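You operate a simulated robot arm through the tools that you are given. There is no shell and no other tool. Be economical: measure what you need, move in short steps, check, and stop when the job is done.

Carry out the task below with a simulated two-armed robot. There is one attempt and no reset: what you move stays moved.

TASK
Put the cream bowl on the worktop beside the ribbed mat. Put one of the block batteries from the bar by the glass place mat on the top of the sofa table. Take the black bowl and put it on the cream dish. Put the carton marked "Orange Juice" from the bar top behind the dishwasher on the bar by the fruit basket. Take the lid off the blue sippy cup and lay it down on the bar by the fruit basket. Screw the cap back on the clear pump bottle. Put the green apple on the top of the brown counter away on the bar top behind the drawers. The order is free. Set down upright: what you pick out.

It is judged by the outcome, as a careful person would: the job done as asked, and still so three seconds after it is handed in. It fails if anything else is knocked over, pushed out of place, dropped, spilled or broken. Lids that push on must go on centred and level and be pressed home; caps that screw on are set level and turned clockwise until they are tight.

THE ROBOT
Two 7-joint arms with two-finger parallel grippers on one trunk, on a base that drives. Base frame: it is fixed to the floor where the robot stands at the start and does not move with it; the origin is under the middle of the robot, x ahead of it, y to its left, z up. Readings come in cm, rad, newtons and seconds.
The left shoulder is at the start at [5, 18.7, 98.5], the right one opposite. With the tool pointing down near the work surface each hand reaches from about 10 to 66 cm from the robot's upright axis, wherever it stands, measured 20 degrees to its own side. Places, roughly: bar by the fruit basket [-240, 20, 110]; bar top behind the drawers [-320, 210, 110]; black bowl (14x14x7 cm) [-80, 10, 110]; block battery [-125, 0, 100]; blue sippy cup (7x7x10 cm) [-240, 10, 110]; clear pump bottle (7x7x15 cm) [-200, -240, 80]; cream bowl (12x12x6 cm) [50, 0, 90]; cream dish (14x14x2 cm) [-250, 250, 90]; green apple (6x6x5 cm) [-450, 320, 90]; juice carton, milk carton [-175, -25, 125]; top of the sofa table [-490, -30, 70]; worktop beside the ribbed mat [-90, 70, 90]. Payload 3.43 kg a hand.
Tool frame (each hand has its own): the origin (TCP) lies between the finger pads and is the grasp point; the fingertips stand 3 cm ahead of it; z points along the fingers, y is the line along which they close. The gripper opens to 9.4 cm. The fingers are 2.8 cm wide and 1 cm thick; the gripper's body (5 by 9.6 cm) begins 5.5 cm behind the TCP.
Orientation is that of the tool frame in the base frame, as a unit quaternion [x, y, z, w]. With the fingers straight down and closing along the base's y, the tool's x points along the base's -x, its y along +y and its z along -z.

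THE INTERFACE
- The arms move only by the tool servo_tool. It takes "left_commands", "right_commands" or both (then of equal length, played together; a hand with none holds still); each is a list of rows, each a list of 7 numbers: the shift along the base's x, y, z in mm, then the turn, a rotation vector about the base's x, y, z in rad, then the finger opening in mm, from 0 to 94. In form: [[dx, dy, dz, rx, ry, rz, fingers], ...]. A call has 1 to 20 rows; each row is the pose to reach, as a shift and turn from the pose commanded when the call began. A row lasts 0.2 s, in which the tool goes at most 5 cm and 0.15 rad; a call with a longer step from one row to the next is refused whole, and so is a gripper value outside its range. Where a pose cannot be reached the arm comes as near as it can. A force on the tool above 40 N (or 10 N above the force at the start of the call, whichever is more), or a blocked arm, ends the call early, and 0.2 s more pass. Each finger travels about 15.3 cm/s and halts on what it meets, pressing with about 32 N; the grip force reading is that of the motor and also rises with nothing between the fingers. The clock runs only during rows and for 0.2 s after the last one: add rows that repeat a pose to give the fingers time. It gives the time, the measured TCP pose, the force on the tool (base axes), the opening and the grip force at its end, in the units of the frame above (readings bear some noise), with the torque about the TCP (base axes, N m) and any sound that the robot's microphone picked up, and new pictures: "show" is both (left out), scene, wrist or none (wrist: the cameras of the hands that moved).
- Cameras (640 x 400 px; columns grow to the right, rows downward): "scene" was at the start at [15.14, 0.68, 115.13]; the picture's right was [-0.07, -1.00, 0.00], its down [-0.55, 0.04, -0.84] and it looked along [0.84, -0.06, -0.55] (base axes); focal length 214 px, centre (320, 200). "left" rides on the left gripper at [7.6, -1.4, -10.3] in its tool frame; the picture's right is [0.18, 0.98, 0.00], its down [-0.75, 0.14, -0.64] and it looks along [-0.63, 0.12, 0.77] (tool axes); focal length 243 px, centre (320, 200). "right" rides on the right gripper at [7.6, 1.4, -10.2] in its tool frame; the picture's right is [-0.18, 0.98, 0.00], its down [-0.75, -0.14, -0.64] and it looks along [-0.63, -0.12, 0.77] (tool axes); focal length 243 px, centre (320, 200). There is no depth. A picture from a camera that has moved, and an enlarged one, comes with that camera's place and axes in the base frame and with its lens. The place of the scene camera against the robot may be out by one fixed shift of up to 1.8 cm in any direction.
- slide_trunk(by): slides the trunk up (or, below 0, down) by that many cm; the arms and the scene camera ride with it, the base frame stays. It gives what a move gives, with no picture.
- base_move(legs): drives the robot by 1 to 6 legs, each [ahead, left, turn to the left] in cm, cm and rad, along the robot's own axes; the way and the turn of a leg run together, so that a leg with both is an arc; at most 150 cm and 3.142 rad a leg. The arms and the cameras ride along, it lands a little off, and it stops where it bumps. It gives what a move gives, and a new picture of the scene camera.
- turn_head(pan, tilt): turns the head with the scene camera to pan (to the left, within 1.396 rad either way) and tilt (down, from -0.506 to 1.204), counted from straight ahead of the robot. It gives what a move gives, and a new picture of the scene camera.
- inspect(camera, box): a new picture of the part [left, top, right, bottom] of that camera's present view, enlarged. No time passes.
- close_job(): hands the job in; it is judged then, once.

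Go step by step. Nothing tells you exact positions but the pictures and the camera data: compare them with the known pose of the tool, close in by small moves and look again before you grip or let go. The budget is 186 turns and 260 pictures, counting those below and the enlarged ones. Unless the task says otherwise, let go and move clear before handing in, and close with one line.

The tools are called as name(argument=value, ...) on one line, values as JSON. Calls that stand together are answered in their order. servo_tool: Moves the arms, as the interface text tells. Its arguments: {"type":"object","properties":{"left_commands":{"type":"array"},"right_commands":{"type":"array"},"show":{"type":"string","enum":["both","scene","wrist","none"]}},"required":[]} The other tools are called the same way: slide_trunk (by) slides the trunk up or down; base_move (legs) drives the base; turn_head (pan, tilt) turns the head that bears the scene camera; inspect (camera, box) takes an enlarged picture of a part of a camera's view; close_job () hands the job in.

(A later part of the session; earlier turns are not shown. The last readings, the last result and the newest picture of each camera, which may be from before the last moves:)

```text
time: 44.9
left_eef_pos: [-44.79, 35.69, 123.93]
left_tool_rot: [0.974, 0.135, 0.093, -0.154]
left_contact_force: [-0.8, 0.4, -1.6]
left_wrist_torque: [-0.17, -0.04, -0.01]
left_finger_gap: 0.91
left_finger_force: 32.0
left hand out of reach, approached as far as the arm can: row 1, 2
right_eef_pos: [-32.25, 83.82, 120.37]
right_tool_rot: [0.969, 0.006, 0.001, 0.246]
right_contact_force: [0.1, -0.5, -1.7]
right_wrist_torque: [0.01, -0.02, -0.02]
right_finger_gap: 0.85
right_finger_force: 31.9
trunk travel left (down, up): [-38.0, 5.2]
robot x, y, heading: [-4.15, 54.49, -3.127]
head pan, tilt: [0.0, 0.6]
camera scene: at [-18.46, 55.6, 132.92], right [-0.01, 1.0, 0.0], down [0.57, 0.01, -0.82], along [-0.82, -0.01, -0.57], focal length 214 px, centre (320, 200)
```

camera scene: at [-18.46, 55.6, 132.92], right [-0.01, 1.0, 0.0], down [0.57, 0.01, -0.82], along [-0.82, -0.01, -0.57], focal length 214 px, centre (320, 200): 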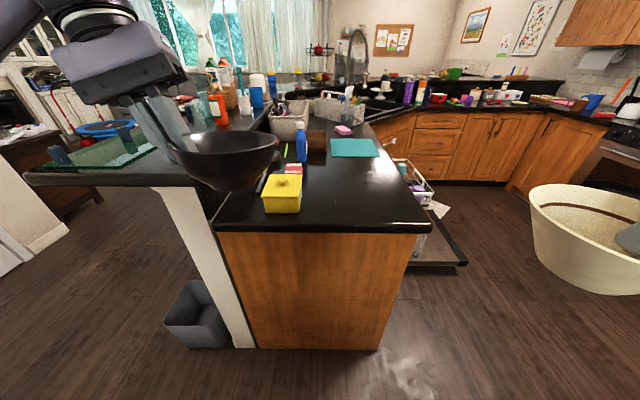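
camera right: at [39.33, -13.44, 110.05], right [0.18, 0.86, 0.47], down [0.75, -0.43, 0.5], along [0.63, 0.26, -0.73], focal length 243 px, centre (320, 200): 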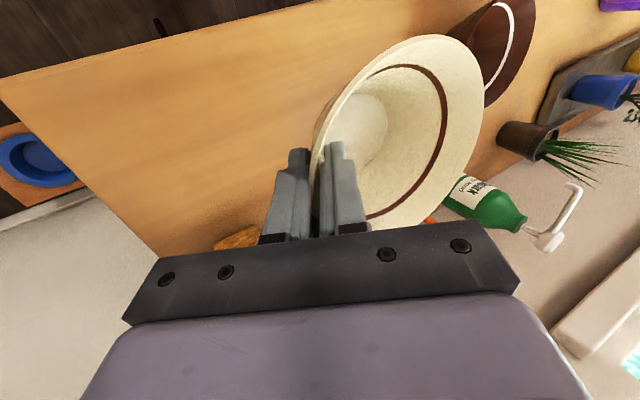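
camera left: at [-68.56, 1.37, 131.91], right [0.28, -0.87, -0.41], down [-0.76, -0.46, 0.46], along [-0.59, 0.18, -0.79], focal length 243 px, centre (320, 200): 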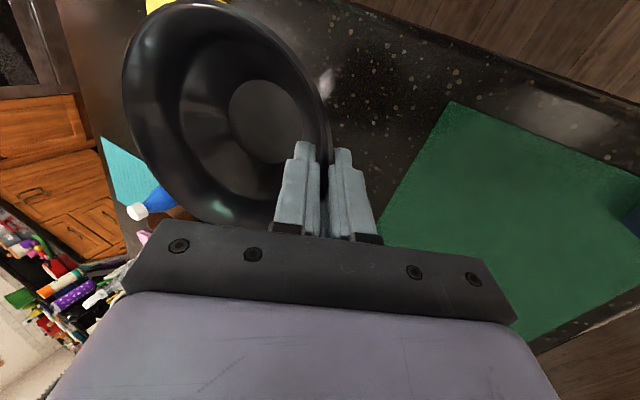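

The left hand is tucked. The worktop's top is at z≈89.5, with the mat's near edge at x≈-119 and the container at y<50. I'll move forward and lower the right bowl around [-92, 69].

base_move(legs=[[25, 0, 0]])

servo_tool(right_commands=[[-40, -10, 0, 0, 0, 0, 0], [-80, -20, 0, 0, 0, 0, 0], [-120, -30, 0, 0, 0, 0, 0], [-160, -40, 0, 0, 0, 0, 0], [-200, -50, 0, 0, 0, 0, 0], [-240, -60, 0, 0, 0, 0, 0], [-280, -70, 0, 0, 0, 0, 0], [-320, -80, -20, 0, 0, 0, 0], [-330, -85, -60, 0, 0, 0, 0], [-330, -85, -100, 0, 0, 0, 0], [-330, -85, -140, 0, 0, 0, 0], [-330, -85, -180, 0, 0, 0, 0], [-330, -85, -180, 0, 0, 0, 0]])

```text
time: 46.7
left_eef_pos: [-69.83, 35.29, 123.89]
left_tool_rot: [0.974, 0.137, 0.092, -0.155]
left_contact_force: [0.2, 0.3, -3.3]
left_wrist_torque: [-0.14, -0.04, 0.03]
left_finger_gap: 0.89
left_finger_force: 32.7
right_eef_pos: [-57.27, 83.3, 120.28]
right_tool_rot: [0.969, 0.007, 0.001, 0.247]
right_contact_force: [-0.3, -0.2, -0.8]
right_wrist_torque: [0.03, -0.03, -0.03]
right_finger_gap: 0.86
right_finger_force: 31.7
trunk travel left (down, up): [-38.0, 5.2]
robot x, y, heading: [-28.78, 54.24, -3.129]
head pan, tilt: [0.0, 0.6]
camera scene: at [-43.39, 55.22, 132.92], right [-0.01, 1.0, 0.0], down [0.57, 0.01, -0.82], along [-0.82, -0.01, -0.57], focal length 214 px, centre (320, 200)
```

scene: 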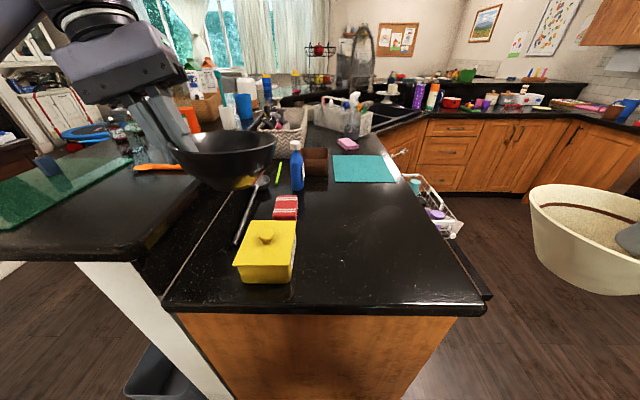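

```text
time: 49.5
left_eef_pos: [-69.7, 35.29, 124.03]
left_tool_rot: [0.974, 0.136, 0.091, -0.154]
left_contact_force: [0.5, -0.5, -2.5]
left_wrist_torque: [-0.17, -0.06, 0.01]
left_finger_gap: 0.89
left_finger_force: 31.9
right_eef_pos: [-85.66, 76.29, 103.57]
right_tool_rot: [0.969, 0.007, 0.0, 0.247]
right_contact_force: [-0.8, 0.7, -1.4]
right_wrist_torque: [0.06, -0.02, -0.01]
right_finger_gap: 0.84
right_finger_force: 32.1
right hand out of reach, approached as far as the arm can: row 7, 8, 9, 10, 11, 12, 13
trunk travel left (down, up): [-38.0, 5.2]
robot x, y, heading: [-29.25, 54.39, -3.127]
head pan, tilt: [0.0, 0.6]
camera scene: at [-43.34, 55.23, 132.93], right [-0.01, 1.0, 0.0], down [0.57, 0.01, -0.82], along [-0.82, -0.01, -0.57], focal length 214 px, centre (320, 200)
camera right: at [-78.11, 80.1, 113.31], right [-0.17, -0.86, 0.47], down [-0.76, 0.42, 0.5], along [-0.63, -0.27, -0.73], focal length 243 px, centre (320, 200)
```

scene: 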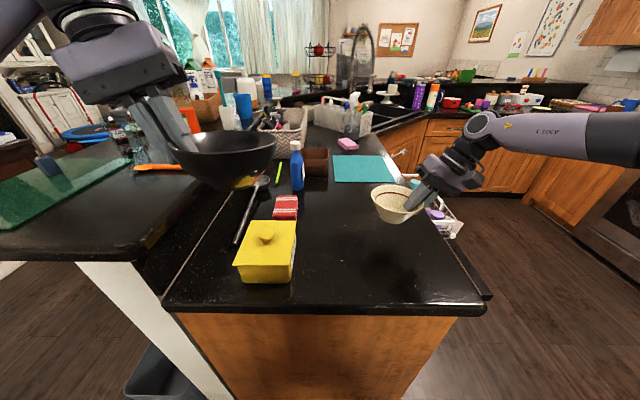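
right: 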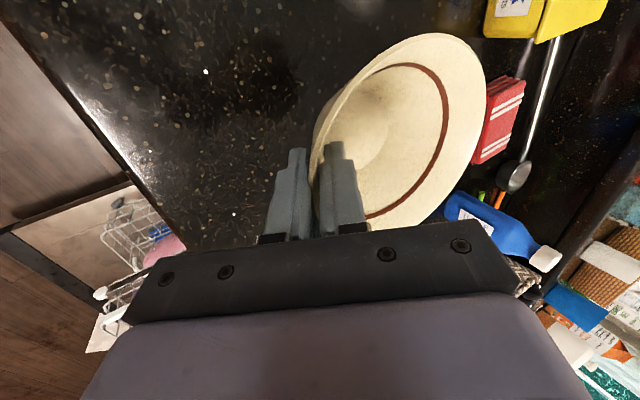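

I'll lower the trunk 6.5 cm, then reach forward as far as possible before setting down.

slide_trunk(by=-6.5)

servo_tool(right_commands=[[-30, -10, 0, 0, 0, 0, 0], [-60, -20, 0, 0, 0, 0, 0], [-60, -20, -10, 0, 0, 0, 0]])

```text
time: 50.5
left_eef_pos: [-69.71, 35.35, 117.4]
left_tool_rot: [0.974, 0.136, 0.092, -0.153]
left_contact_force: [-0.1, 0.6, -2.9]
left_wrist_torque: [-0.17, -0.05, 0.02]
left_finger_gap: 0.92
left_finger_force: 32.0
right_eef_pos: [-85.67, 76.35, 97.23]
right_tool_rot: [0.969, 0.007, 0.001, 0.247]
right_contact_force: [0.1, -0.1, -0.4]
right_wrist_torque: [0.06, -0.02, 0.03]
right_finger_gap: 0.85
right_finger_force: 31.8
trunk travel left (down, up): [-31.5, 11.7]
robot x, y, heading: [-29.21, 54.19, -3.129]
head pan, tilt: [0.0, 0.6]
```

```text
time: 51.3
left_eef_pos: [-69.82, 35.27, 117.53]
left_tool_rot: [0.975, 0.136, 0.091, -0.154]
left_contact_force: [0.5, 0.2, -2.5]
left_wrist_torque: [-0.15, 0.01, 0.02]
left_finger_gap: 0.93
left_finger_force: 32.0
right_eef_pos: [-85.84, 76.27, 97.7]
right_tool_rot: [0.969, 0.006, 0.001, 0.247]
right_contact_force: [-1.3, 0.3, -0.1]
right_wrist_torque: [0.05, 0.0, 0.03]
right_finger_gap: 0.87
right_finger_force: 32.2
right hand out of reach, approached as far as the arm can: row 1, 2, 3
trunk travel left (down, up): [-31.5, 11.7]
robot x, y, heading: [-29.12, 54.01, -3.13]
head pan, tilt: [0.0, 0.6]
camera scene: at [-43.33, 55.22, 126.43], right [-0.01, 1.0, 0.0], down [0.57, 0.01, -0.82], along [-0.82, -0.01, -0.57], focal length 214 px, centre (320, 200)
camera right: at [-78.2, 80.03, 107.39], right [-0.17, -0.86, 0.47], down [-0.76, 0.42, 0.5], along [-0.63, -0.27, -0.73], focal length 243 px, centre (320, 200)
```

scene: 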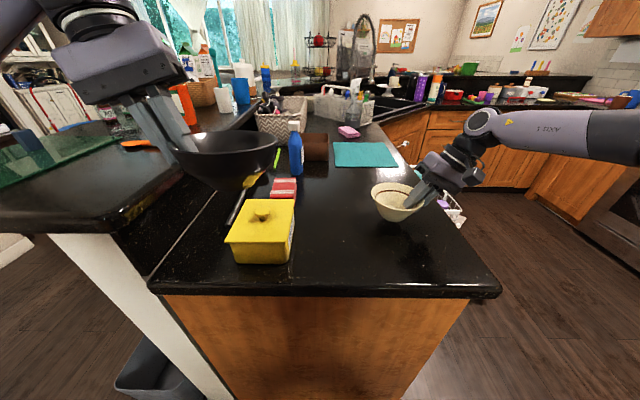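
right: 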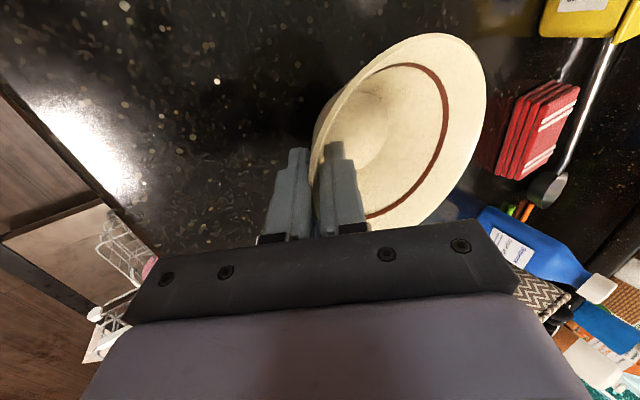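

I'll nudge the base 5 cm forward, then lower until contact.

base_move(legs=[[5, 0, 0]])

slide_trunk(by=-2)

inspect(camera="scene", box=[320, 130, 520, 255])

```text
time: 52.2
left_eef_pos: [-74.74, 35.28, 117.55]
left_tool_rot: [0.974, 0.135, 0.092, -0.154]
left_contact_force: [-0.3, -0.2, -1.8]
left_wrist_torque: [-0.13, -0.04, -0.05]
left_finger_gap: 0.88
left_finger_force: 32.4
right_eef_pos: [-90.85, 76.19, 97.72]
right_tool_rot: [0.969, 0.006, 0.001, 0.247]
right_contact_force: [-1.3, 0.2, -1.6]
right_wrist_torque: [0.01, -0.01, 0.0]
right_finger_gap: 0.85
right_finger_force: 32.3
trunk travel left (down, up): [-31.5, 11.7]
robot x, y, heading: [-33.87, 54.29, -3.121]
head pan, tilt: [0.0, 0.6]
camera scene: at [-48.33, 55.16, 126.42], right [-0.01, 1.0, 0.0], down [0.57, 0.01, -0.82], along [-0.82, -0.01, -0.57], focal length 214 px, centre (320, 200)
```

scene: 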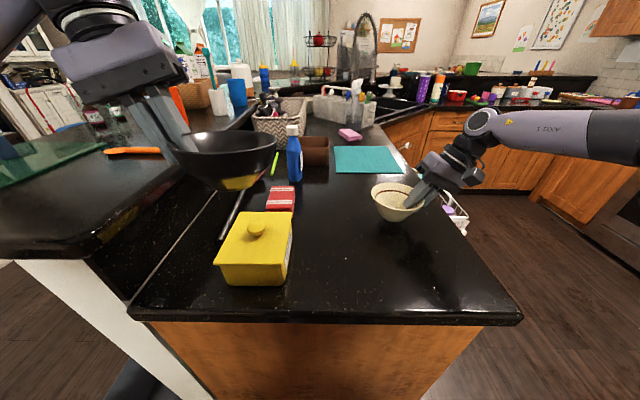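

```text
time: 52.9
left_eef_pos: [-74.57, 35.25, 115.43]
left_tool_rot: [0.975, 0.134, 0.091, -0.154]
left_contact_force: [-0.5, 0.3, -3.1]
left_wrist_torque: [-0.14, -0.04, -0.01]
left_finger_gap: 0.93
left_finger_force: 31.8
right_eef_pos: [-90.78, 76.24, 95.7]
right_tool_rot: [0.969, 0.006, 0.001, 0.247]
right_contact_force: [0.3, 0.0, -0.9]
right_wrist_torque: [0.05, 0.03, -0.03]
right_finger_gap: 0.86
right_finger_force: 32.4
trunk travel left (down, up): [-29.5, 13.7]
robot x, y, heading: [-33.97, 54.36, -3.123]
head pan, tilt: [0.0, 0.6]
```

```text
3.20 times, centred on (420, 192) of scene
camera zoom: at [-48.23, 55.16, 124.43], right [-0.01, 1.0, 0.0], down [0.56, 0.01, -0.83], along [-0.82, -0.01, -0.56], focal length 686 px, centre (0, 224)
```

zoom: 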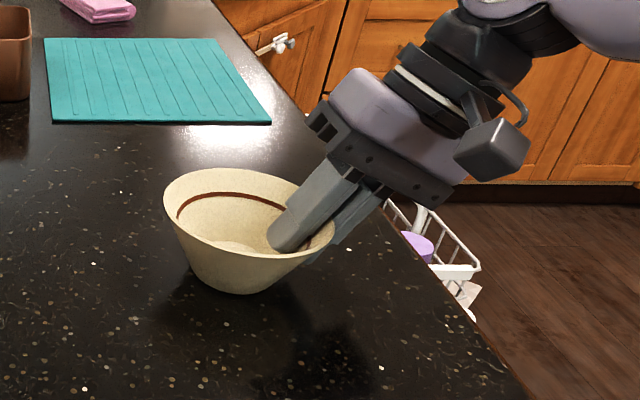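

Lowering in small steps until I feel contact.

servo_tool(right_commands=[[0, 0, -4, 0, 0, 0, 0], [0, 0, -8, 0, 0, 0, 0], [0, 0, -8, 0, 0, 0, 0]], show="none")

inspect(camera="scene", box=[320, 130, 520, 255])

```text
time: 53.7
left_eef_pos: [-74.42, 35.33, 115.74]
left_tool_rot: [0.974, 0.135, 0.091, -0.155]
left_contact_force: [-0.1, 0.4, -2.7]
left_wrist_torque: [-0.13, -0.01, 0.03]
left_finger_gap: 0.92
left_finger_force: 32.2
right_eef_pos: [-90.65, 76.29, 95.4]
right_tool_rot: [0.968, 0.006, -0.006, 0.25]
right_contact_force: [-3.3, 6.4, 29.5]
right_wrist_torque: [-0.36, 0.04, -0.05]
right_finger_gap: 0.87
right_finger_force: 32.1
trunk travel left (down, up): [-29.5, 13.7]
robot x, y, heading: [-33.93, 53.99, -3.124]
head pan, tilt: [0.0, 0.6]
```

```text
3.20 times, centred on (420, 192) of scene
camera zoom: at [-48.02, 55.13, 124.51], right [-0.01, 1.0, 0.0], down [0.56, 0.01, -0.83], along [-0.83, -0.01, -0.56], focal length 686 px, centre (0, 224)
```

zoom: 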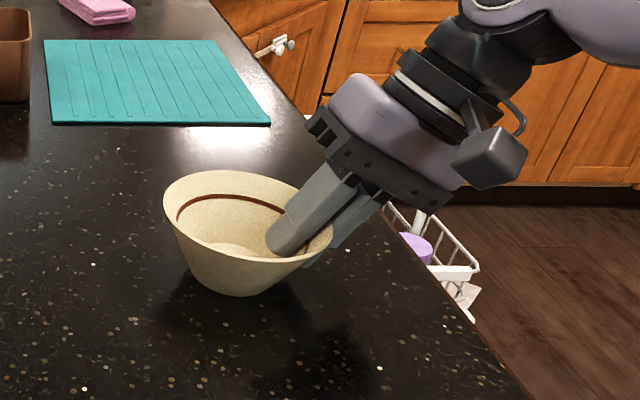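

Contact at z≈95.4, so the bowl is down. I'll relieve the force, open, and retreat along the wall direction.

servo_tool(right_commands=[[0, 0, 6, 0, 0, 0, 0], [0, 0, 6, 0, 0, 0, 15], [0, 0, 6, 0, 0, 0, 30], [0, 0, 6, 0, 0, 0, 40], [0, 12, 26, 0, 0, 0, 40], [0, 26, 52, 0, 0, 0, 40], [0, 45, 90, 0, 0, 0, 40], [0, 55, 130, 0, 0, 0, 40]])

```text
time: 55.5
left_eef_pos: [-74.7, 35.28, 115.5]
left_tool_rot: [0.974, 0.136, 0.092, -0.154]
left_contact_force: [-0.4, 0.7, -3.8]
left_wrist_torque: [-0.19, -0.05, 0.02]
left_finger_gap: 0.91
left_finger_force: 31.2
right_eef_pos: [-90.64, 81.83, 108.13]
right_tool_rot: [0.969, 0.006, 0.001, 0.247]
right_contact_force: [-0.6, 0.0, 0.1]
right_wrist_torque: [-0.02, 0.02, 0.0]
right_finger_gap: 4.03
right_finger_force: 0.1
trunk travel left (down, up): [-29.5, 13.7]
robot x, y, heading: [-33.99, 54.13, -3.128]
head pan, tilt: [0.0, 0.6]
camera scene: at [-48.24, 55.15, 124.43], right [-0.01, 1.0, 0.0], down [0.56, 0.01, -0.82], along [-0.82, -0.01, -0.57], focal length 214 px, centre (320, 200)
camera right: at [-83.03, 85.54, 117.61], right [-0.17, -0.87, 0.47], down [-0.76, 0.42, 0.5], along [-0.63, -0.27, -0.73], focal length 243 px, centre (320, 200)
```

scene: 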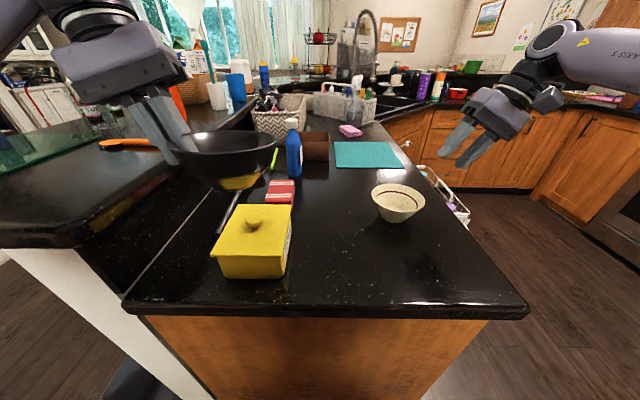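
right: 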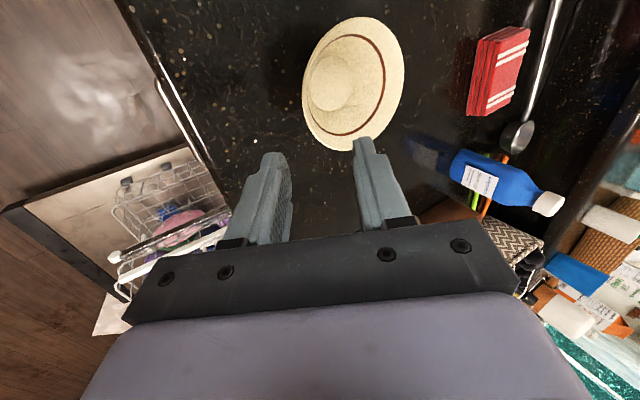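

The cream bowl stands on the worktop beside the mat. Next I'll tuck the right arm, back out, and move around to the far counter with the cream dish.

servo_tool(right_commands=[[40, 0, 15, 0, 0, 0, 40], [80, 0, 30, 0, 0, 0, 20], [120, 0, 40, -0.1, 0, 0, 10], [160, 0, 50, -0.2, 0, 0, 10], [200, 0, 60, -0.3, 0, 0, 10], [240, 0, 60, -0.4, 0, 0, 10], [280, 0, 60, -0.5, 0, 0, 10], [280, 0, 60, -0.5, 0, 0, 10]], show="none")

base_move(legs=[[-22, 0, 0], [0, -148, 0]])

```text
time: 57.3
left_eef_pos: [-74.58, 35.31, 115.56]
left_tool_rot: [0.974, 0.136, 0.092, -0.154]
left_contact_force: [0.5, -0.7, -2.9]
left_wrist_torque: [-0.19, 0.01, 0.03]
left_finger_gap: 0.91
left_finger_force: 32.0
right_eef_pos: [-62.68, 81.47, 113.87]
right_tool_rot: [0.878, 0.007, -0.001, 0.479]
right_contact_force: [0.3, 0.2, 0.7]
right_wrist_torque: [0.01, 0.01, 0.01]
right_finger_gap: 1.0
right_finger_force: 0.0
trunk travel left (down, up): [-29.5, 13.7]
robot x, y, heading: [-33.93, 54.18, -3.135]
head pan, tilt: [0.0, 0.6]
```

```text
time: 66.0
left_eef_pos: [-54.25, 185.28, 115.49]
left_tool_rot: [0.975, 0.134, 0.092, -0.154]
left_contact_force: [0.1, -0.4, -3.6]
left_wrist_torque: [-0.16, -0.02, 0.03]
left_finger_gap: 0.91
left_finger_force: 32.0
right_eef_pos: [-42.32, 231.52, 113.93]
right_tool_rot: [0.878, 0.005, -0.003, 0.479]
right_contact_force: [-0.3, -0.5, 0.0]
right_wrist_torque: [0.0, -0.01, 0.0]
right_finger_gap: 0.99
right_finger_force: 0.1
trunk travel left (down, up): [-29.5, 13.7]
robot x, y, heading: [-13.33, 204.24, -3.134]
head pan, tilt: [0.0, 0.6]
camera scene: at [-27.81, 205.08, 124.43], right [-0.01, 1.0, 0.0], down [0.57, 0.01, -0.82], along [-0.82, -0.01, -0.57], focal length 214 px, centre (320, 200)
```

scene: 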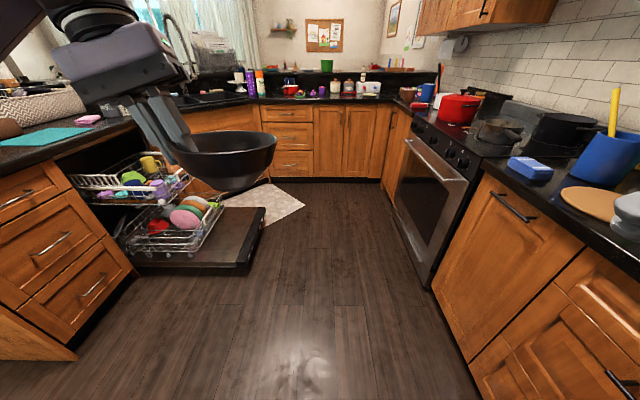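

The aisle is clear, with the open dishwasher door reaching to y≈160. Let me zoom in on the far counter to find the cream dish.

inspect(camera="scene", box=[160, 50, 440, 130])

base_move(legs=[[0, -10, 0], [135, 0, 0]])

```text
2.29 times, centred on (300, 90) of scene
camera zoom: at [-27.81, 205.08, 124.43], right [-0.01, 1.0, 0.0], down [0.57, 0.01, -0.82], along [-0.82, -0.01, -0.57], focal length 490 px, centre (366, 451)
```

zoom: 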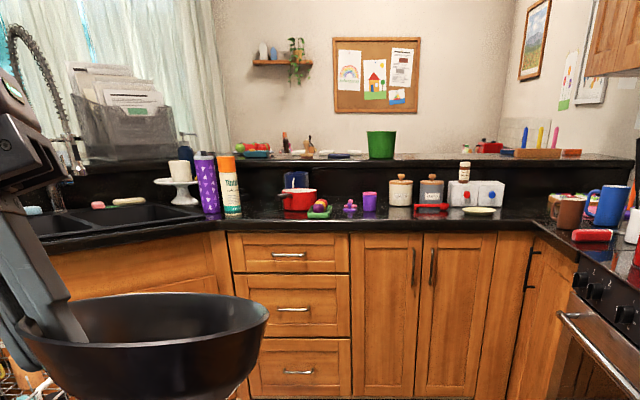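

```text
time: 73.5
left_eef_pos: [-190.35, 195.11, 115.42]
left_tool_rot: [0.975, 0.128, 0.092, -0.154]
left_contact_force: [0.1, -0.3, -3.1]
left_wrist_torque: [-0.16, 0.0, -0.02]
left_finger_gap: 0.88
left_finger_force: 31.9
right_eef_pos: [-177.79, 241.36, 114.02]
right_tool_rot: [0.877, 0.001, -0.005, 0.48]
right_contact_force: [0.6, -0.7, 0.4]
right_wrist_torque: [0.0, 0.02, 0.01]
right_finger_gap: 1.0
right_finger_force: 0.0
trunk travel left (down, up): [-29.5, 13.7]
robot x, y, heading: [-149.45, 213.4, 3.14]
head pan, tilt: [0.0, 0.6]
camera scene: at [-163.65, 214.69, 124.43], right [0.0, 1.0, 0.0], down [0.57, 0.0, -0.82], along [-0.82, 0.0, -0.57], focal length 214 px, centre (320, 200)
```

scene: 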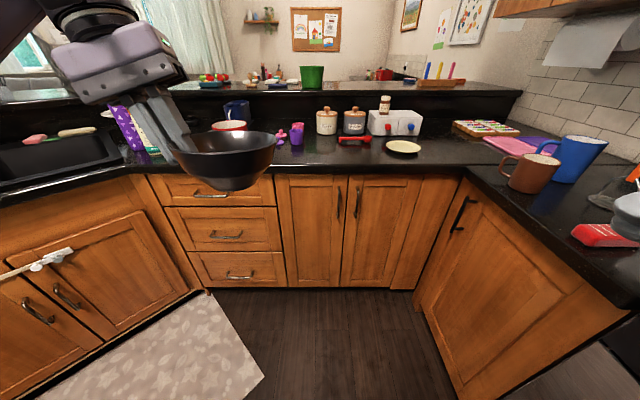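

The cream dish is at about [-251, 250] on the far counter, whose front edge is at x≈-226. I'll level the black bowl in the left hand, then drive closer while turning right so the left arm faces the dish.

servo_tool(left_commands=[[0, 0, 0, 0.06, 0.09, 0, 0], [0, 0, 0, 0.129, 0.176, 0, 0], [0, 0, 0, 0.129, 0.176, 0, 0]], show="none")

base_move(legs=[[25, -8, 0], [17, -4, -0.55]])

```text
time: 74.3
left_eef_pos: [-190.39, 195.23, 115.37]
left_tool_rot: [0.968, 0.108, 0.014, -0.226]
left_contact_force: [-0.4, 0.0, -3.6]
left_wrist_torque: [-0.18, -0.02, -0.03]
left_finger_gap: 0.92
left_finger_force: 32.2
right_eef_pos: [-177.79, 241.25, 113.99]
right_tool_rot: [0.878, 0.0, -0.004, 0.479]
right_contact_force: [0.1, -0.7, 0.4]
right_wrist_torque: [-0.01, 0.02, 0.03]
right_finger_gap: 1.01
right_finger_force: 0.1
trunk travel left (down, up): [-29.5, 13.7]
robot x, y, heading: [-149.32, 213.13, 3.136]
head pan, tilt: [0.0, 0.6]
```

```text
time: 77.8
left_eef_pos: [-233.98, 235.05, 115.26]
left_tool_rot: [0.961, -0.156, 0.077, -0.216]
left_contact_force: [0.8, 0.0, -3.1]
left_wrist_torque: [-0.12, 0.07, 0.02]
left_finger_gap: 0.92
left_finger_force: 31.5
right_eef_pos: [-199.42, 268.08, 114.02]
right_tool_rot: [0.847, -0.237, -0.131, 0.457]
right_contact_force: [0.2, 0.6, -0.5]
right_wrist_torque: [0.03, -0.04, -0.02]
right_finger_gap: 1.0
right_finger_force: 0.0
trunk travel left (down, up): [-29.5, 13.7]
robot x, y, heading: [-189.39, 229.79, 2.599]
head pan, tilt: [0.0, 0.6]
camera scene: at [-201.7, 238.28, 124.42], right [0.52, 0.85, 0.01], down [0.49, -0.29, -0.82], along [-0.7, 0.43, -0.57], focal length 214 px, centre (320, 200)
```

scene: 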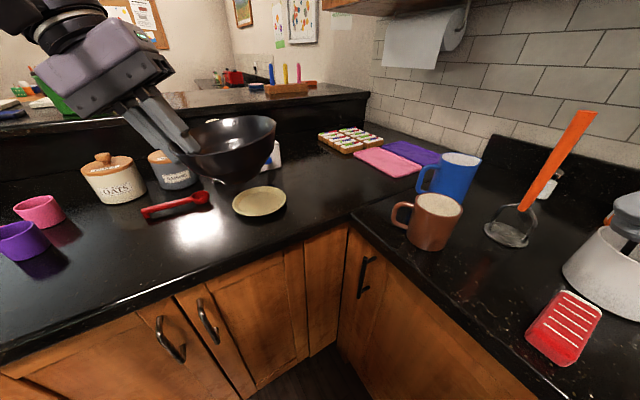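

Dish confirmed at about [-250.5, 249.3]. The held bowl's centre is at about [-232, 241]; I'll lower the trunk 5 cm and move the bowl over the dish.

slide_trunk(by=-5)

servo_tool(left_commands=[[-37, 16, 0, 0, 0, 0, 0], [-74, 32, 0, 0, 0, 0, 0], [-111, 48, 0, 0, 0, 0, 0], [-148, 64, 0, 0, 0, 0, 0], [-184, 81, 0, 0, 0, 0, 0], [-184, 81, 0, 0, 0, 0, 0]])

```text
time: 78.7
left_eef_pos: [-234.37, 234.22, 110.31]
left_tool_rot: [0.959, -0.156, 0.078, -0.222]
left_contact_force: [0.3, -0.2, -2.7]
left_wrist_torque: [-0.18, 0.04, 0.02]
left_finger_gap: 0.93
left_finger_force: 32.0
right_eef_pos: [-200.15, 266.28, 109.75]
right_tool_rot: [0.878, -0.242, -0.115, 0.397]
right_contact_force: [-0.1, 0.1, 0.5]
right_wrist_torque: [0.0, 0.0, -0.03]
right_finger_gap: 0.99
right_finger_force: 0.0
trunk travel left (down, up): [-24.5, 18.7]
robot x, y, heading: [-188.8, 229.9, 2.593]
head pan, tilt: [0.0, 0.6]
```

```text
time: 80.1
left_eef_pos: [-250.91, 241.3, 109.6]
left_tool_rot: [0.959, -0.158, 0.077, -0.221]
left_contact_force: [-0.6, -1.0, -2.4]
left_wrist_torque: [-0.14, 0.07, 0.01]
left_finger_gap: 0.91
left_finger_force: 32.0
left hand out of reach, approached as far as the arm can: row 5, 6
right_eef_pos: [-200.15, 266.3, 109.87]
right_tool_rot: [0.878, -0.242, -0.114, 0.397]
right_contact_force: [0.3, -0.6, 0.2]
right_wrist_torque: [0.01, -0.01, 0.0]
right_finger_gap: 1.02
right_finger_force: 0.0
trunk travel left (down, up): [-24.5, 18.7]
robot x, y, heading: [-189.06, 229.76, 2.595]
head pan, tilt: [0.0, 0.6]
camera scene: at [-202.1, 237.17, 119.58], right [0.52, 0.85, 0.02], down [0.49, -0.28, -0.83], along [-0.7, 0.44, -0.56], focal length 214 px, centre (320, 200)
camera left: at [-245.72, 235.73, 120.2], right [-0.09, -0.9, -0.43], down [-0.89, -0.12, 0.45], along [-0.46, 0.42, -0.78], focal length 243 px, centre (320, 200)
```

scene: 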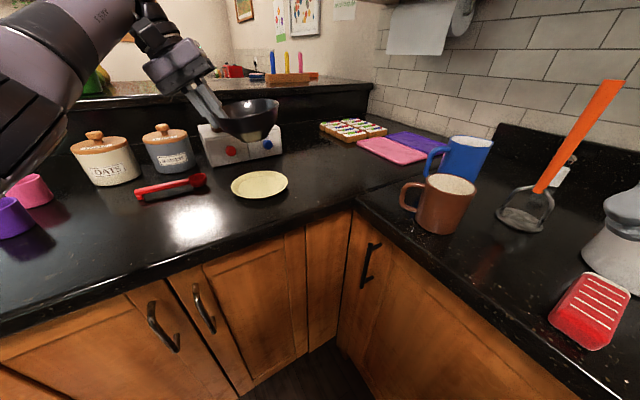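
left: 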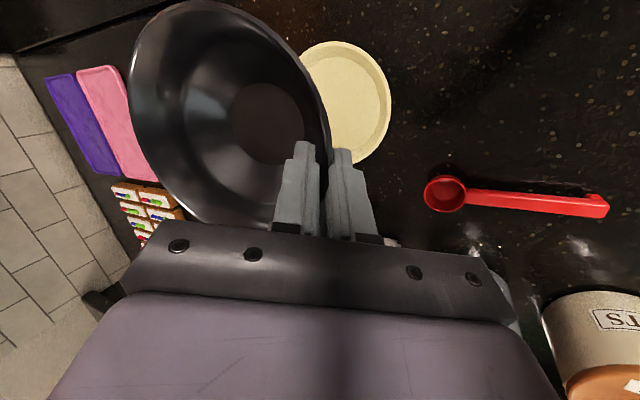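

The bowl's centre is within a centimetre of the dish's (about [-249.7, 248.1]). Lowering the trunk 8.5 cm, then checking.

slide_trunk(by=-8.5)

servo_tool(left_commands=[[-5, 3, 0, 0, 0, 0, 0], [-5, 3, 0, 0, 0, 0, 0]])

```text
time: 80.5
left_eef_pos: [-250.54, 241.59, 108.48]
left_tool_rot: [0.96, -0.158, 0.077, -0.219]
left_contact_force: [-1.0, -0.6, -3.4]
left_wrist_torque: [-0.15, 0.04, 0.02]
left_finger_gap: 0.91
left_finger_force: 31.8
right_eef_pos: [-200.11, 266.35, 108.57]
right_tool_rot: [0.888, -0.244, -0.11, 0.375]
right_contact_force: [-0.3, 0.1, -1.5]
right_wrist_torque: [0.02, -0.04, -0.04]
right_finger_gap: 1.0
right_finger_force: 0.0
trunk travel left (down, up): [-23.5, 19.7]
robot x, y, heading: [-189.38, 229.86, 2.598]
head pan, tilt: [0.0, 0.6]
stopped: the arm was blocked; the commanded pose is now the measured one
```

```text
time: 81.1
left_eef_pos: [-250.79, 241.68, 108.6]
left_tool_rot: [0.96, -0.156, 0.076, -0.22]
left_contact_force: [-0.4, 0.4, -3.2]
left_wrist_torque: [-0.15, 0.04, 0.0]
left_finger_gap: 0.9
left_finger_force: 31.5
left hand out of reach, approached as far as the arm can: row 1, 2
right_eef_pos: [-200.24, 266.32, 108.66]
right_tool_rot: [0.886, -0.244, -0.109, 0.378]
right_contact_force: [0.8, 0.6, -0.2]
right_wrist_torque: [-0.04, -0.03, 0.03]
right_finger_gap: 1.02
right_finger_force: 0.0
trunk travel left (down, up): [-23.5, 19.7]
robot x, y, heading: [-188.91, 229.7, 2.594]
head pan, tilt: [0.0, 0.6]
camera scene: at [-201.83, 237.63, 118.41], right [0.52, 0.85, 0.01], down [0.49, -0.28, -0.83], along [-0.7, 0.44, -0.56], focal length 214 px, centre (320, 200)
camera left: at [-245.46, 236.19, 119.16], right [-0.09, -0.9, -0.42], down [-0.88, -0.12, 0.45], along [-0.46, 0.42, -0.79], focal length 243 px, centre (320, 200)
```

scene: 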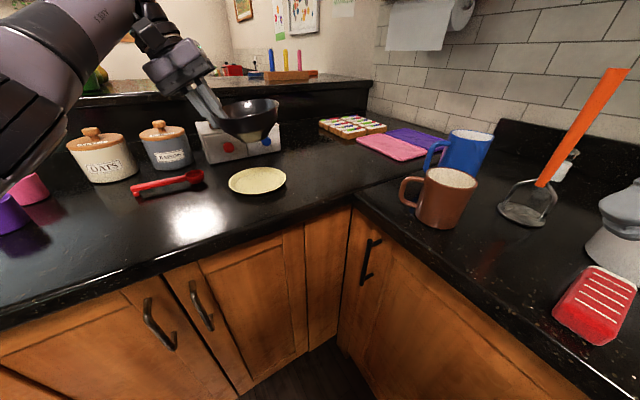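
left: 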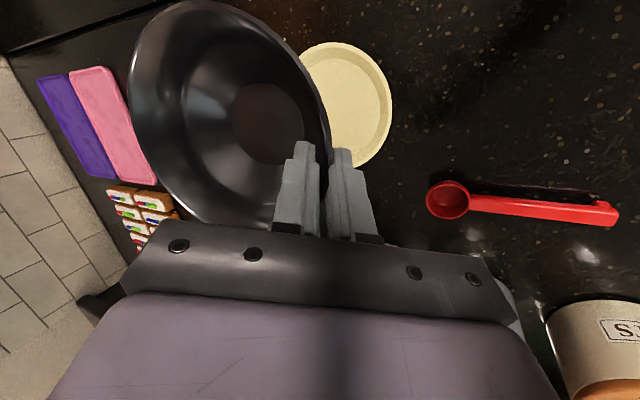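

The right arm seems to be touching something as the trunk lowers. Let me look there before moving on.

turn_head(pan=-1.1, tilt=0.7)

```text
time: 82.5
left_eef_pos: [-250.74, 241.69, 108.8]
left_tool_rot: [0.96, -0.157, 0.077, -0.219]
left_contact_force: [-0.2, -0.4, -3.3]
left_wrist_torque: [-0.14, 0.07, 0.02]
left_finger_gap: 0.91
left_finger_force: 31.8
right_eef_pos: [-200.15, 266.37, 108.65]
right_tool_rot: [0.886, -0.244, -0.108, 0.378]
right_contact_force: [0.0, -0.4, 0.2]
right_wrist_torque: [0.01, -0.03, 0.02]
right_finger_gap: 1.0
right_finger_force: 0.1
trunk travel left (down, up): [-23.5, 19.7]
robot x, y, heading: [-189.47, 229.8, 2.594]
head pan, tilt: [-1.1, 0.7]
camera scene: at [-193.63, 241.6, 117.67], right [1.0, -0.07, 0.01], down [-0.04, -0.63, -0.77], along [0.06, 0.77, -0.64], focal length 214 px, centre (320, 200)
```

scene: 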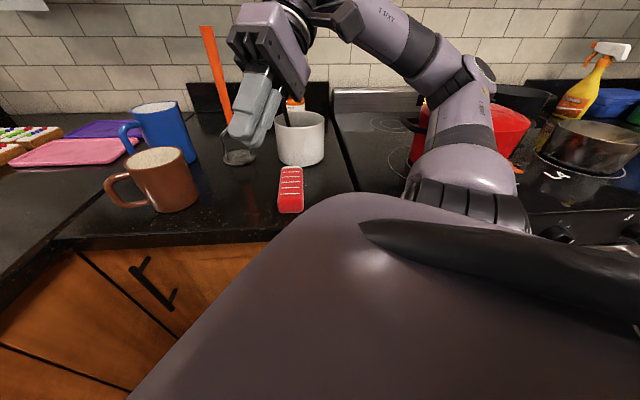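

The right forearm is close to the red pot on the stove. I'll raise the trunk to free it and look at the pot.

slide_trunk(by=8)

inspect(camera="scene", box=[200, 0, 640, 275])

```text
time: 83.6
left_eef_pos: [-250.3, 242.52, 116.9]
left_tool_rot: [0.961, -0.157, 0.075, -0.214]
left_contact_force: [0.0, 0.0, -2.9]
left_wrist_torque: [-0.2, 0.07, 0.0]
left_finger_gap: 0.91
left_finger_force: 32.1
right_eef_pos: [-199.54, 267.35, 116.25]
right_tool_rot: [0.881, -0.242, -0.112, 0.39]
right_contact_force: [-0.2, 0.3, 1.0]
right_wrist_torque: [0.02, 0.01, -0.01]
right_finger_gap: 1.02
right_finger_force: 0.0
trunk travel left (down, up): [-31.5, 11.7]
robot x, y, heading: [-189.18, 229.6, 2.596]
head pan, tilt: [-1.1, 0.7]
```

```text
1.45 times, centred on (420, 138) of scene
camera zoom: at [-193.12, 242.51, 125.55], right [1.0, -0.08, 0.0], down [-0.05, -0.64, -0.76], along [0.06, 0.76, -0.64], focal length 312 px, centre (174, 291)
```

zoom: 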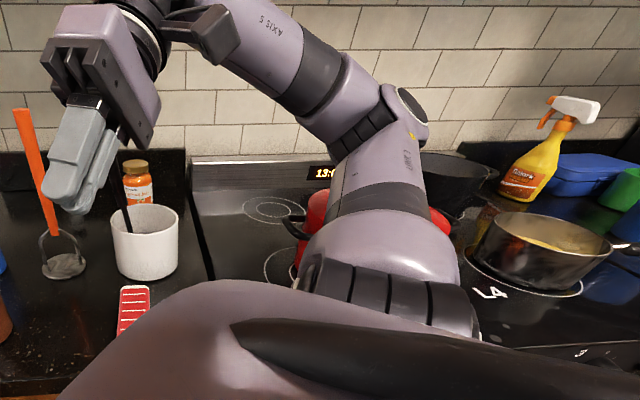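

The pot is under the right forearm. I'll swing the right hand forward, up and level so the elbow comes away from the stove.

servo_tool(right_commands=[[0, 0, 30, 0.1, -0.06, 0, 10], [-20, 0, 60, 0.2, -0.12, 0, 10], [-60, -2, 80, 0.3, -0.18, 0, 10], [-100, -4, 90, 0.4, -0.24, 0, 10], [-140, -6, 90, 0.5, -0.3, 0, 10], [-180, -8, 90, 0.6, -0.36, 0, 10], [-220, -12, 90, 0.7, -0.43, 0, 10], [-230, -15, 90, 0.716, -0.436, 0, 10], [-230, -15, 90, 0.716, -0.436, 0, 10]], show="scene")

```text
time: 85.6
left_eef_pos: [-250.25, 242.41, 116.86]
left_tool_rot: [0.961, -0.157, 0.076, -0.214]
left_contact_force: [-0.1, -0.4, -2.8]
left_wrist_torque: [-0.2, 0.05, 0.0]
left_finger_gap: 0.9
left_finger_force: 32.0
right_eef_pos: [-214.07, 268.97, 121.12]
right_tool_rot: [0.964, -0.266, -0.001, -0.002]
right_contact_force: [-0.1, 0.3, -0.2]
right_wrist_torque: [0.0, 0.02, -0.03]
right_finger_gap: 1.03
right_finger_force: 0.1
right hand out of reach, approached as far as the arm can: row 6, 7, 8, 9
trunk travel left (down, up): [-31.5, 11.7]
robot x, y, heading: [-189.01, 229.77, 2.598]
head pan, tilt: [-1.1, 0.7]
camera scene: at [-193.13, 242.51, 125.55], right [1.0, -0.08, 0.0], down [-0.05, -0.64, -0.76], along [0.06, 0.76, -0.64], focal length 214 px, centre (320, 200)
```

scene: 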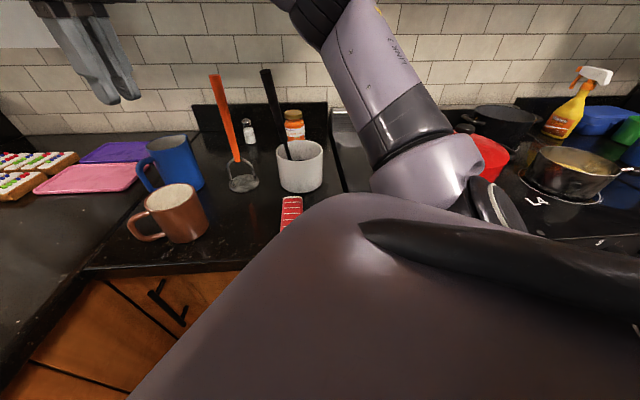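

The elbow is raised clear of the pot now. Lower the trunk 9 cm, then continue with the left arm alone.

slide_trunk(by=-9)

turn_head(pan=0, tilt=0.6)

```text
time: 86.9
left_eef_pos: [-250.21, 242.46, 107.89]
left_tool_rot: [0.961, -0.158, 0.074, -0.214]
left_contact_force: [0.4, 0.6, -1.7]
left_wrist_torque: [-0.19, 0.05, -0.02]
left_finger_gap: 0.93
left_finger_force: 32.5
right_eef_pos: [-214.06, 268.9, 112.1]
right_tool_rot: [0.964, -0.266, -0.001, -0.001]
right_contact_force: [1.1, 0.5, 0.4]
right_wrist_torque: [0.03, 0.0, 0.01]
right_finger_gap: 1.02
right_finger_force: 0.1
trunk travel left (down, up): [-22.5, 20.7]
robot x, y, heading: [-189.0, 229.66, 2.596]
head pan, tilt: [-1.1, 0.7]
```

```text
time: 88.2
left_eef_pos: [-250.39, 242.43, 107.93]
left_tool_rot: [0.961, -0.157, 0.075, -0.214]
left_contact_force: [-0.6, 0.0, -2.5]
left_wrist_torque: [-0.17, 0.1, 0.02]
left_finger_gap: 0.91
left_finger_force: 31.6
right_eef_pos: [-214.02, 268.9, 112.09]
right_tool_rot: [0.964, -0.265, -0.001, -0.001]
right_contact_force: [-0.4, 1.0, 0.5]
right_wrist_torque: [-0.04, -0.01, 0.03]
right_finger_gap: 0.99
right_finger_force: 0.0
trunk travel left (down, up): [-22.5, 20.7]
robot x, y, heading: [-189.38, 229.39, 2.593]
head pan, tilt: [0.0, 0.6]
camera scene: at [-201.3, 238.63, 117.42], right [0.52, 0.85, 0.0], down [0.48, -0.29, -0.82], along [-0.7, 0.43, -0.57], focal length 214 px, centre (320, 200)
```

scene: 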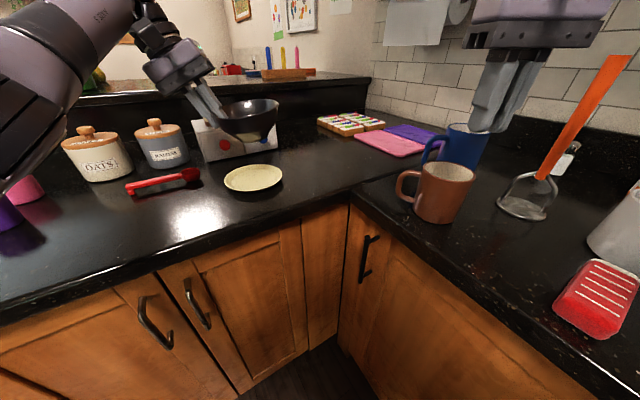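

Now lower the left arm itself by 7.5 cm with a small correction, then check.

servo_tool(left_commands=[[-4, -2, -25, 0, 0, 0, 0], [-8, -4, -50, 0, 0, 0, 0], [-10, -4, -75, 0, 0, 0, 0], [-10, -4, -75, 0, 0, 0, 0]])

```text
time: 89.2
left_eef_pos: [-251.24, 242.11, 100.32]
left_tool_rot: [0.961, -0.158, 0.075, -0.214]
left_contact_force: [-0.3, 0.7, -2.4]
left_wrist_torque: [-0.19, 0.03, -0.04]
left_finger_gap: 0.91
left_finger_force: 32.3
right_eef_pos: [-214.08, 268.94, 112.0]
right_tool_rot: [0.964, -0.266, 0.0, -0.001]
right_contact_force: [-0.3, 0.0, 0.3]
right_wrist_torque: [0.01, 0.0, -0.01]
right_finger_gap: 1.01
right_finger_force: 0.1
trunk travel left (down, up): [-22.5, 20.7]
robot x, y, heading: [-189.5, 229.77, 2.594]
head pan, tilt: [0.0, 0.6]
camera scene: at [-201.3, 238.62, 117.42], right [0.52, 0.85, 0.0], down [0.48, -0.29, -0.82], along [-0.7, 0.43, -0.57], focal length 214 px, centre (320, 200)
camera left: at [-245.89, 236.78, 110.88], right [-0.09, -0.91, -0.41], down [-0.88, -0.12, 0.46], along [-0.46, 0.41, -0.79], focal length 243 px, centre (320, 200)
```

scene: 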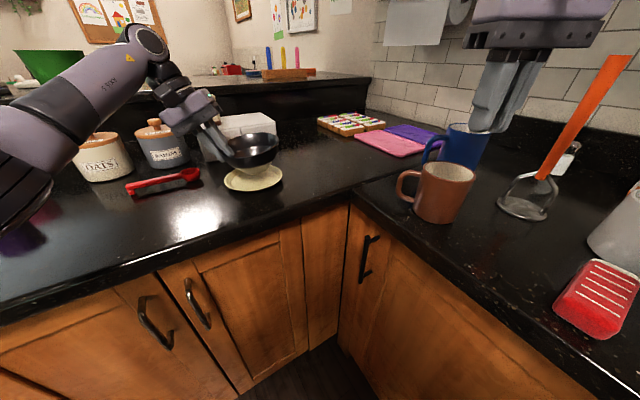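
left: 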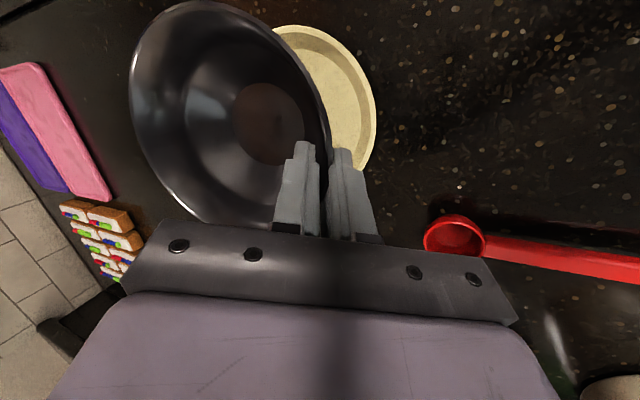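

The bowl is centred over the dish ([-249.3, 248.3] against [-249.7, 248.2]). I'll lower slowly until contact.

servo_tool(left_commands=[[0, 0, -6, 0, 0, 0, 0], [0, 0, -12, 0, 0, 0, 0], [0, 0, -18, 0, 0, 0, 0], [0, 0, -22, 0, 0, 0, 0]], show="none")

inspect(camera="scene", box=[130, 80, 350, 217])

```text
time: 90.2
left_eef_pos: [-251.23, 242.1, 98.25]
left_tool_rot: [0.961, -0.158, 0.076, -0.214]
left_contact_force: [-0.3, 0.0, -2.1]
left_wrist_torque: [-0.14, 0.06, 0.0]
left_finger_gap: 0.91
left_finger_force: 32.0
right_eef_pos: [-214.04, 268.93, 112.12]
right_tool_rot: [0.964, -0.265, 0.0, 0.0]
right_contact_force: [0.7, -0.7, -0.3]
right_wrist_torque: [-0.01, 0.01, 0.0]
right_finger_gap: 0.98
right_finger_force: 0.1
trunk travel left (down, up): [-22.5, 20.7]
robot x, y, heading: [-189.4, 229.92, 2.597]
head pan, tilt: [0.0, 0.6]
```

```text
2.91 times, centred on (240, 148) of scene
camera zoom: at [-201.3, 238.62, 117.42], right [0.52, 0.85, 0.0], down [0.48, -0.29, -0.82], along [-0.7, 0.43, -0.57], focal length 624 px, centre (553, 350)
```

zoom: 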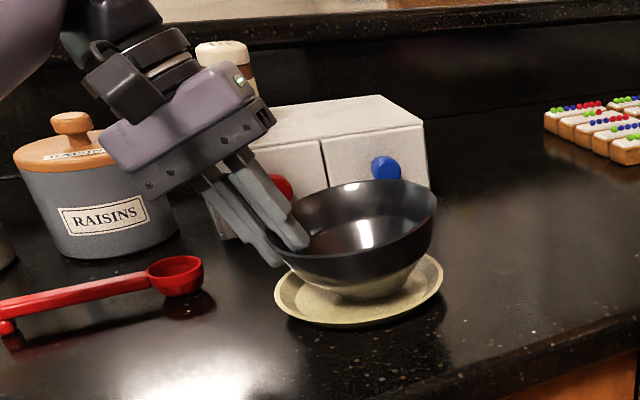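

The jar is still standing behind the gripper, and the bowl hovers just above the dish. Lowering further.

servo_tool(left_commands=[[0, 0, -5, 0, 0, 0, 0], [0, 0, -10, 0, 0, 0, 0], [0, 0, -15, 0, 0, 0, 0], [0, 0, -20, 0, 0, 0, 0]], show="none")

inspect(camera="scene", box=[130, 80, 350, 217])

```text
time: 91.2
left_eef_pos: [-251.28, 241.97, 97.34]
left_tool_rot: [0.959, -0.157, 0.068, -0.224]
left_contact_force: [1.1, -1.5, 10.6]
left_wrist_torque: [0.23, -0.26, -0.05]
left_finger_gap: 0.91
left_finger_force: 31.9
right_eef_pos: [-213.94, 268.87, 112.15]
right_tool_rot: [0.964, -0.265, -0.001, -0.001]
right_contact_force: [0.1, 0.2, 0.2]
right_wrist_torque: [0.01, -0.01, 0.01]
right_finger_gap: 0.97
right_finger_force: 0.1
trunk travel left (down, up): [-22.5, 20.7]
robot x, y, heading: [-189.23, 229.48, 2.595]
head pan, tilt: [0.0, 0.6]
stopped in row 4 (left hand): the force on the tool passed its limit (the readings are from after the stop); the commanded pose is now the measured one
```

```text
2.91 times, centred on (240, 148) of scene
camera zoom: at [-201.22, 238.58, 117.41], right [0.52, 0.85, 0.0], down [0.48, -0.29, -0.83], along [-0.71, 0.43, -0.56], focal length 624 px, centre (553, 350)
```

zoom: 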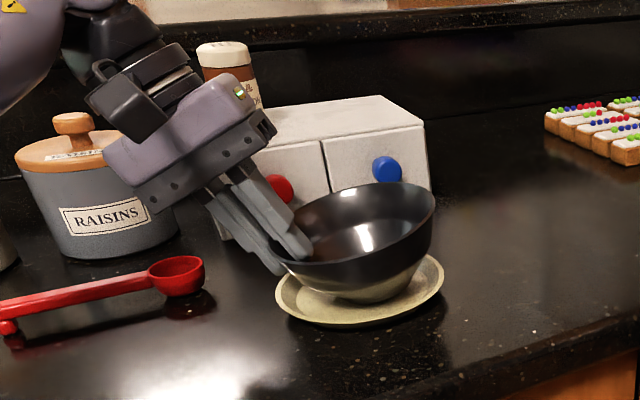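

Contact made. I'll open modestly and retreat along the finger axis, then up.

servo_tool(left_commands=[[0, 0, 1, 0, 0, 0, 10], [0, 0, 1, 0, 0, 0, 25], [0, 0, 1, 0, 0, 0, 25], [-5, -9, 21, 0, 0, 0, 25], [-10, -18, 42, 0, 0, 0, 25], [-10, -20, 85, 0, 0, 0, 25], [0, -20, 125, 0, 0, 0, 25], [40, -20, 135, 0, 0, 0, 25], [80, -20, 135, 0, 0, 0, 25], [120, -25, 135, 0, 0, 0, 25]], show="scene")

```text
time: 93.4
left_eef_pos: [-247.18, 243.04, 113.16]
left_tool_rot: [0.96, -0.157, 0.07, -0.221]
left_contact_force: [0.1, 0.5, 1.7]
left_wrist_torque: [-0.02, 0.01, -0.01]
left_finger_gap: 2.52
left_finger_force: 0.1
left hand out of reach, approached as far as the arm can: row 7, 8, 9, 10
right_eef_pos: [-214.04, 268.81, 112.08]
right_tool_rot: [0.964, -0.266, -0.001, -0.001]
right_contact_force: [-0.4, 0.8, 0.1]
right_wrist_torque: [-0.01, 0.01, 0.01]
right_finger_gap: 1.0
right_finger_force: 0.0
trunk travel left (down, up): [-22.5, 20.7]
robot x, y, heading: [-189.21, 229.64, 2.598]
head pan, tilt: [0.0, 0.6]
camera scene: at [-201.27, 238.63, 117.42], right [0.52, 0.85, 0.0], down [0.48, -0.29, -0.83], along [-0.71, 0.43, -0.56], focal length 214 px, centre (320, 200)
```

scene: 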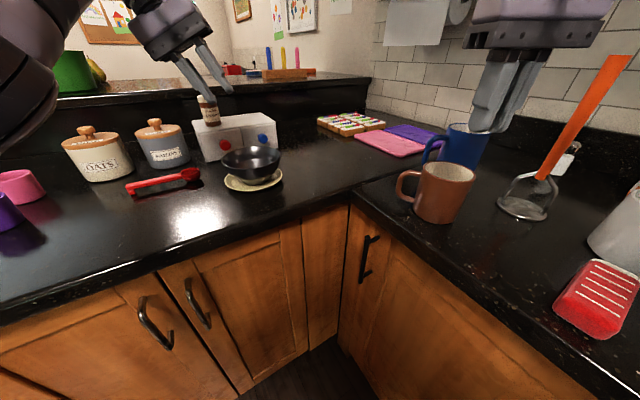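

The black bowl sits on the dish. I'll raise the trunk and back out of the corner, then fold the left arm.

slide_trunk(by=10)

base_move(legs=[[-25, 0, 0], [0, 0, 0.545]])

```text
time: 94.8
left_eef_pos: [-247.25, 242.92, 123.22]
left_tool_rot: [0.96, -0.157, 0.07, -0.221]
left_contact_force: [-0.8, 0.2, 1.2]
left_wrist_torque: [-0.01, -0.01, 0.03]
left_finger_gap: 2.5
left_finger_force: 0.1
right_eef_pos: [-214.09, 268.85, 122.01]
right_tool_rot: [0.964, -0.265, -0.001, -0.001]
right_contact_force: [0.1, 0.1, 0.5]
right_wrist_torque: [0.04, -0.02, 0.01]
right_finger_gap: 1.0
right_finger_force: 0.0
trunk travel left (down, up): [-32.5, 10.7]
robot x, y, heading: [-189.23, 230.02, 2.594]
head pan, tilt: [0.0, 0.6]
```

```text
time: 98.1
left_eef_pos: [-224.44, 198.65, 123.17]
left_tool_rot: [0.967, 0.102, 0.009, -0.231]
left_contact_force: [0.6, -0.1, 1.0]
left_wrist_torque: [0.01, 0.03, -0.02]
left_finger_gap: 2.52
left_finger_force: 0.0
right_eef_pos: [-209.07, 237.56, 122.11]
right_tool_rot: [1.0, -0.002, -0.002, -0.001]
right_contact_force: [0.3, -0.5, -0.6]
right_wrist_torque: [0.02, -0.05, 0.03]
right_finger_gap: 1.0
right_finger_force: 0.0
trunk travel left (down, up): [-32.5, 10.7]
robot x, y, heading: [-167.86, 216.76, 3.131]
head pan, tilt: [0.0, 0.6]
camera scene: at [-181.95, 218.03, 127.42], right [0.01, 1.0, 0.0], down [0.56, -0.01, -0.83], along [-0.82, 0.01, -0.56], focal length 214 px, centre (320, 200)
```

scene: 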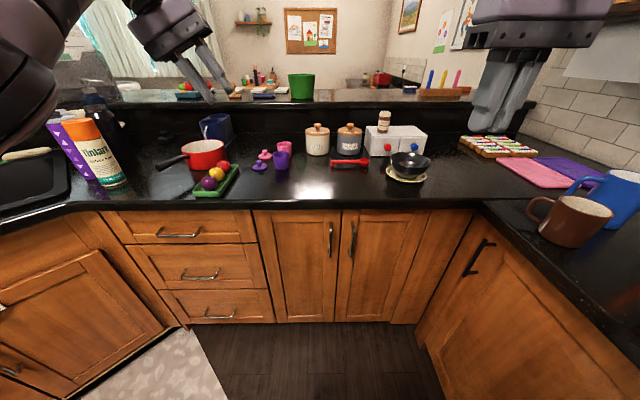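

Everything there stands well. I'll fold both arms to a compact carrying pose and back out of the aisle.

servo_tool(left_commands=[[40, -10, 0, -0.1, 0, 0, 25], [80, -20, 0, -0.2, 0, 0, 25], [120, -30, 0, -0.3, 0, 0, 25], [160, -40, 0, -0.4, -0.02, 0, 25], [200, -50, 0, -0.46, -0.03, 0, 25], [240, -60, 0, -0.46, -0.03, 0, 25], [260, -70, 0, -0.46, -0.03, 0, 25], [260, -70, 0, -0.46, -0.03, 0, 25]], right_commands=[[20, 0, 0, 0, 0, 0, 10], [40, 0, 0, 0, 0, 0, 10], [60, 0, 0, 0, 0, 0, 10], [80, 0, 0, 0, 0, 0, 10], [100, 0, 0, 0, 0, 0, 10], [100, 0, 0, 0, 0, 0, 10], [100, 0, 0, 0, 0, 0, 10], [100, 0, 0, 0, 0, 0, 10]], show="none")

base_move(legs=[[-150, 4, 0], [0, 150, 0], [0, 120, 0]])

```text
time: 99.9
left_eef_pos: [-198.29, 191.59, 123.16]
left_tool_rot: [0.994, 0.105, -0.001, -0.004]
left_contact_force: [0.7, 0.4, 0.4]
left_wrist_torque: [-0.02, 0.02, -0.03]
left_finger_gap: 2.48
left_finger_force: 0.0
left hand out of reach, approached as far as the arm can: row 1
right_eef_pos: [-198.92, 237.7, 122.06]
right_tool_rot: [1.0, -0.001, -0.002, -0.001]
right_contact_force: [0.4, -0.2, 0.1]
right_wrist_torque: [0.0, 0.02, -0.01]
right_finger_gap: 1.0
right_finger_force: 0.0
trunk travel left (down, up): [-32.5, 10.7]
robot x, y, heading: [-167.67, 216.53, 3.127]
head pan, tilt: [0.0, 0.6]
```

```text
refused: leg 1 is longer than a leg can be; nothing moved
```

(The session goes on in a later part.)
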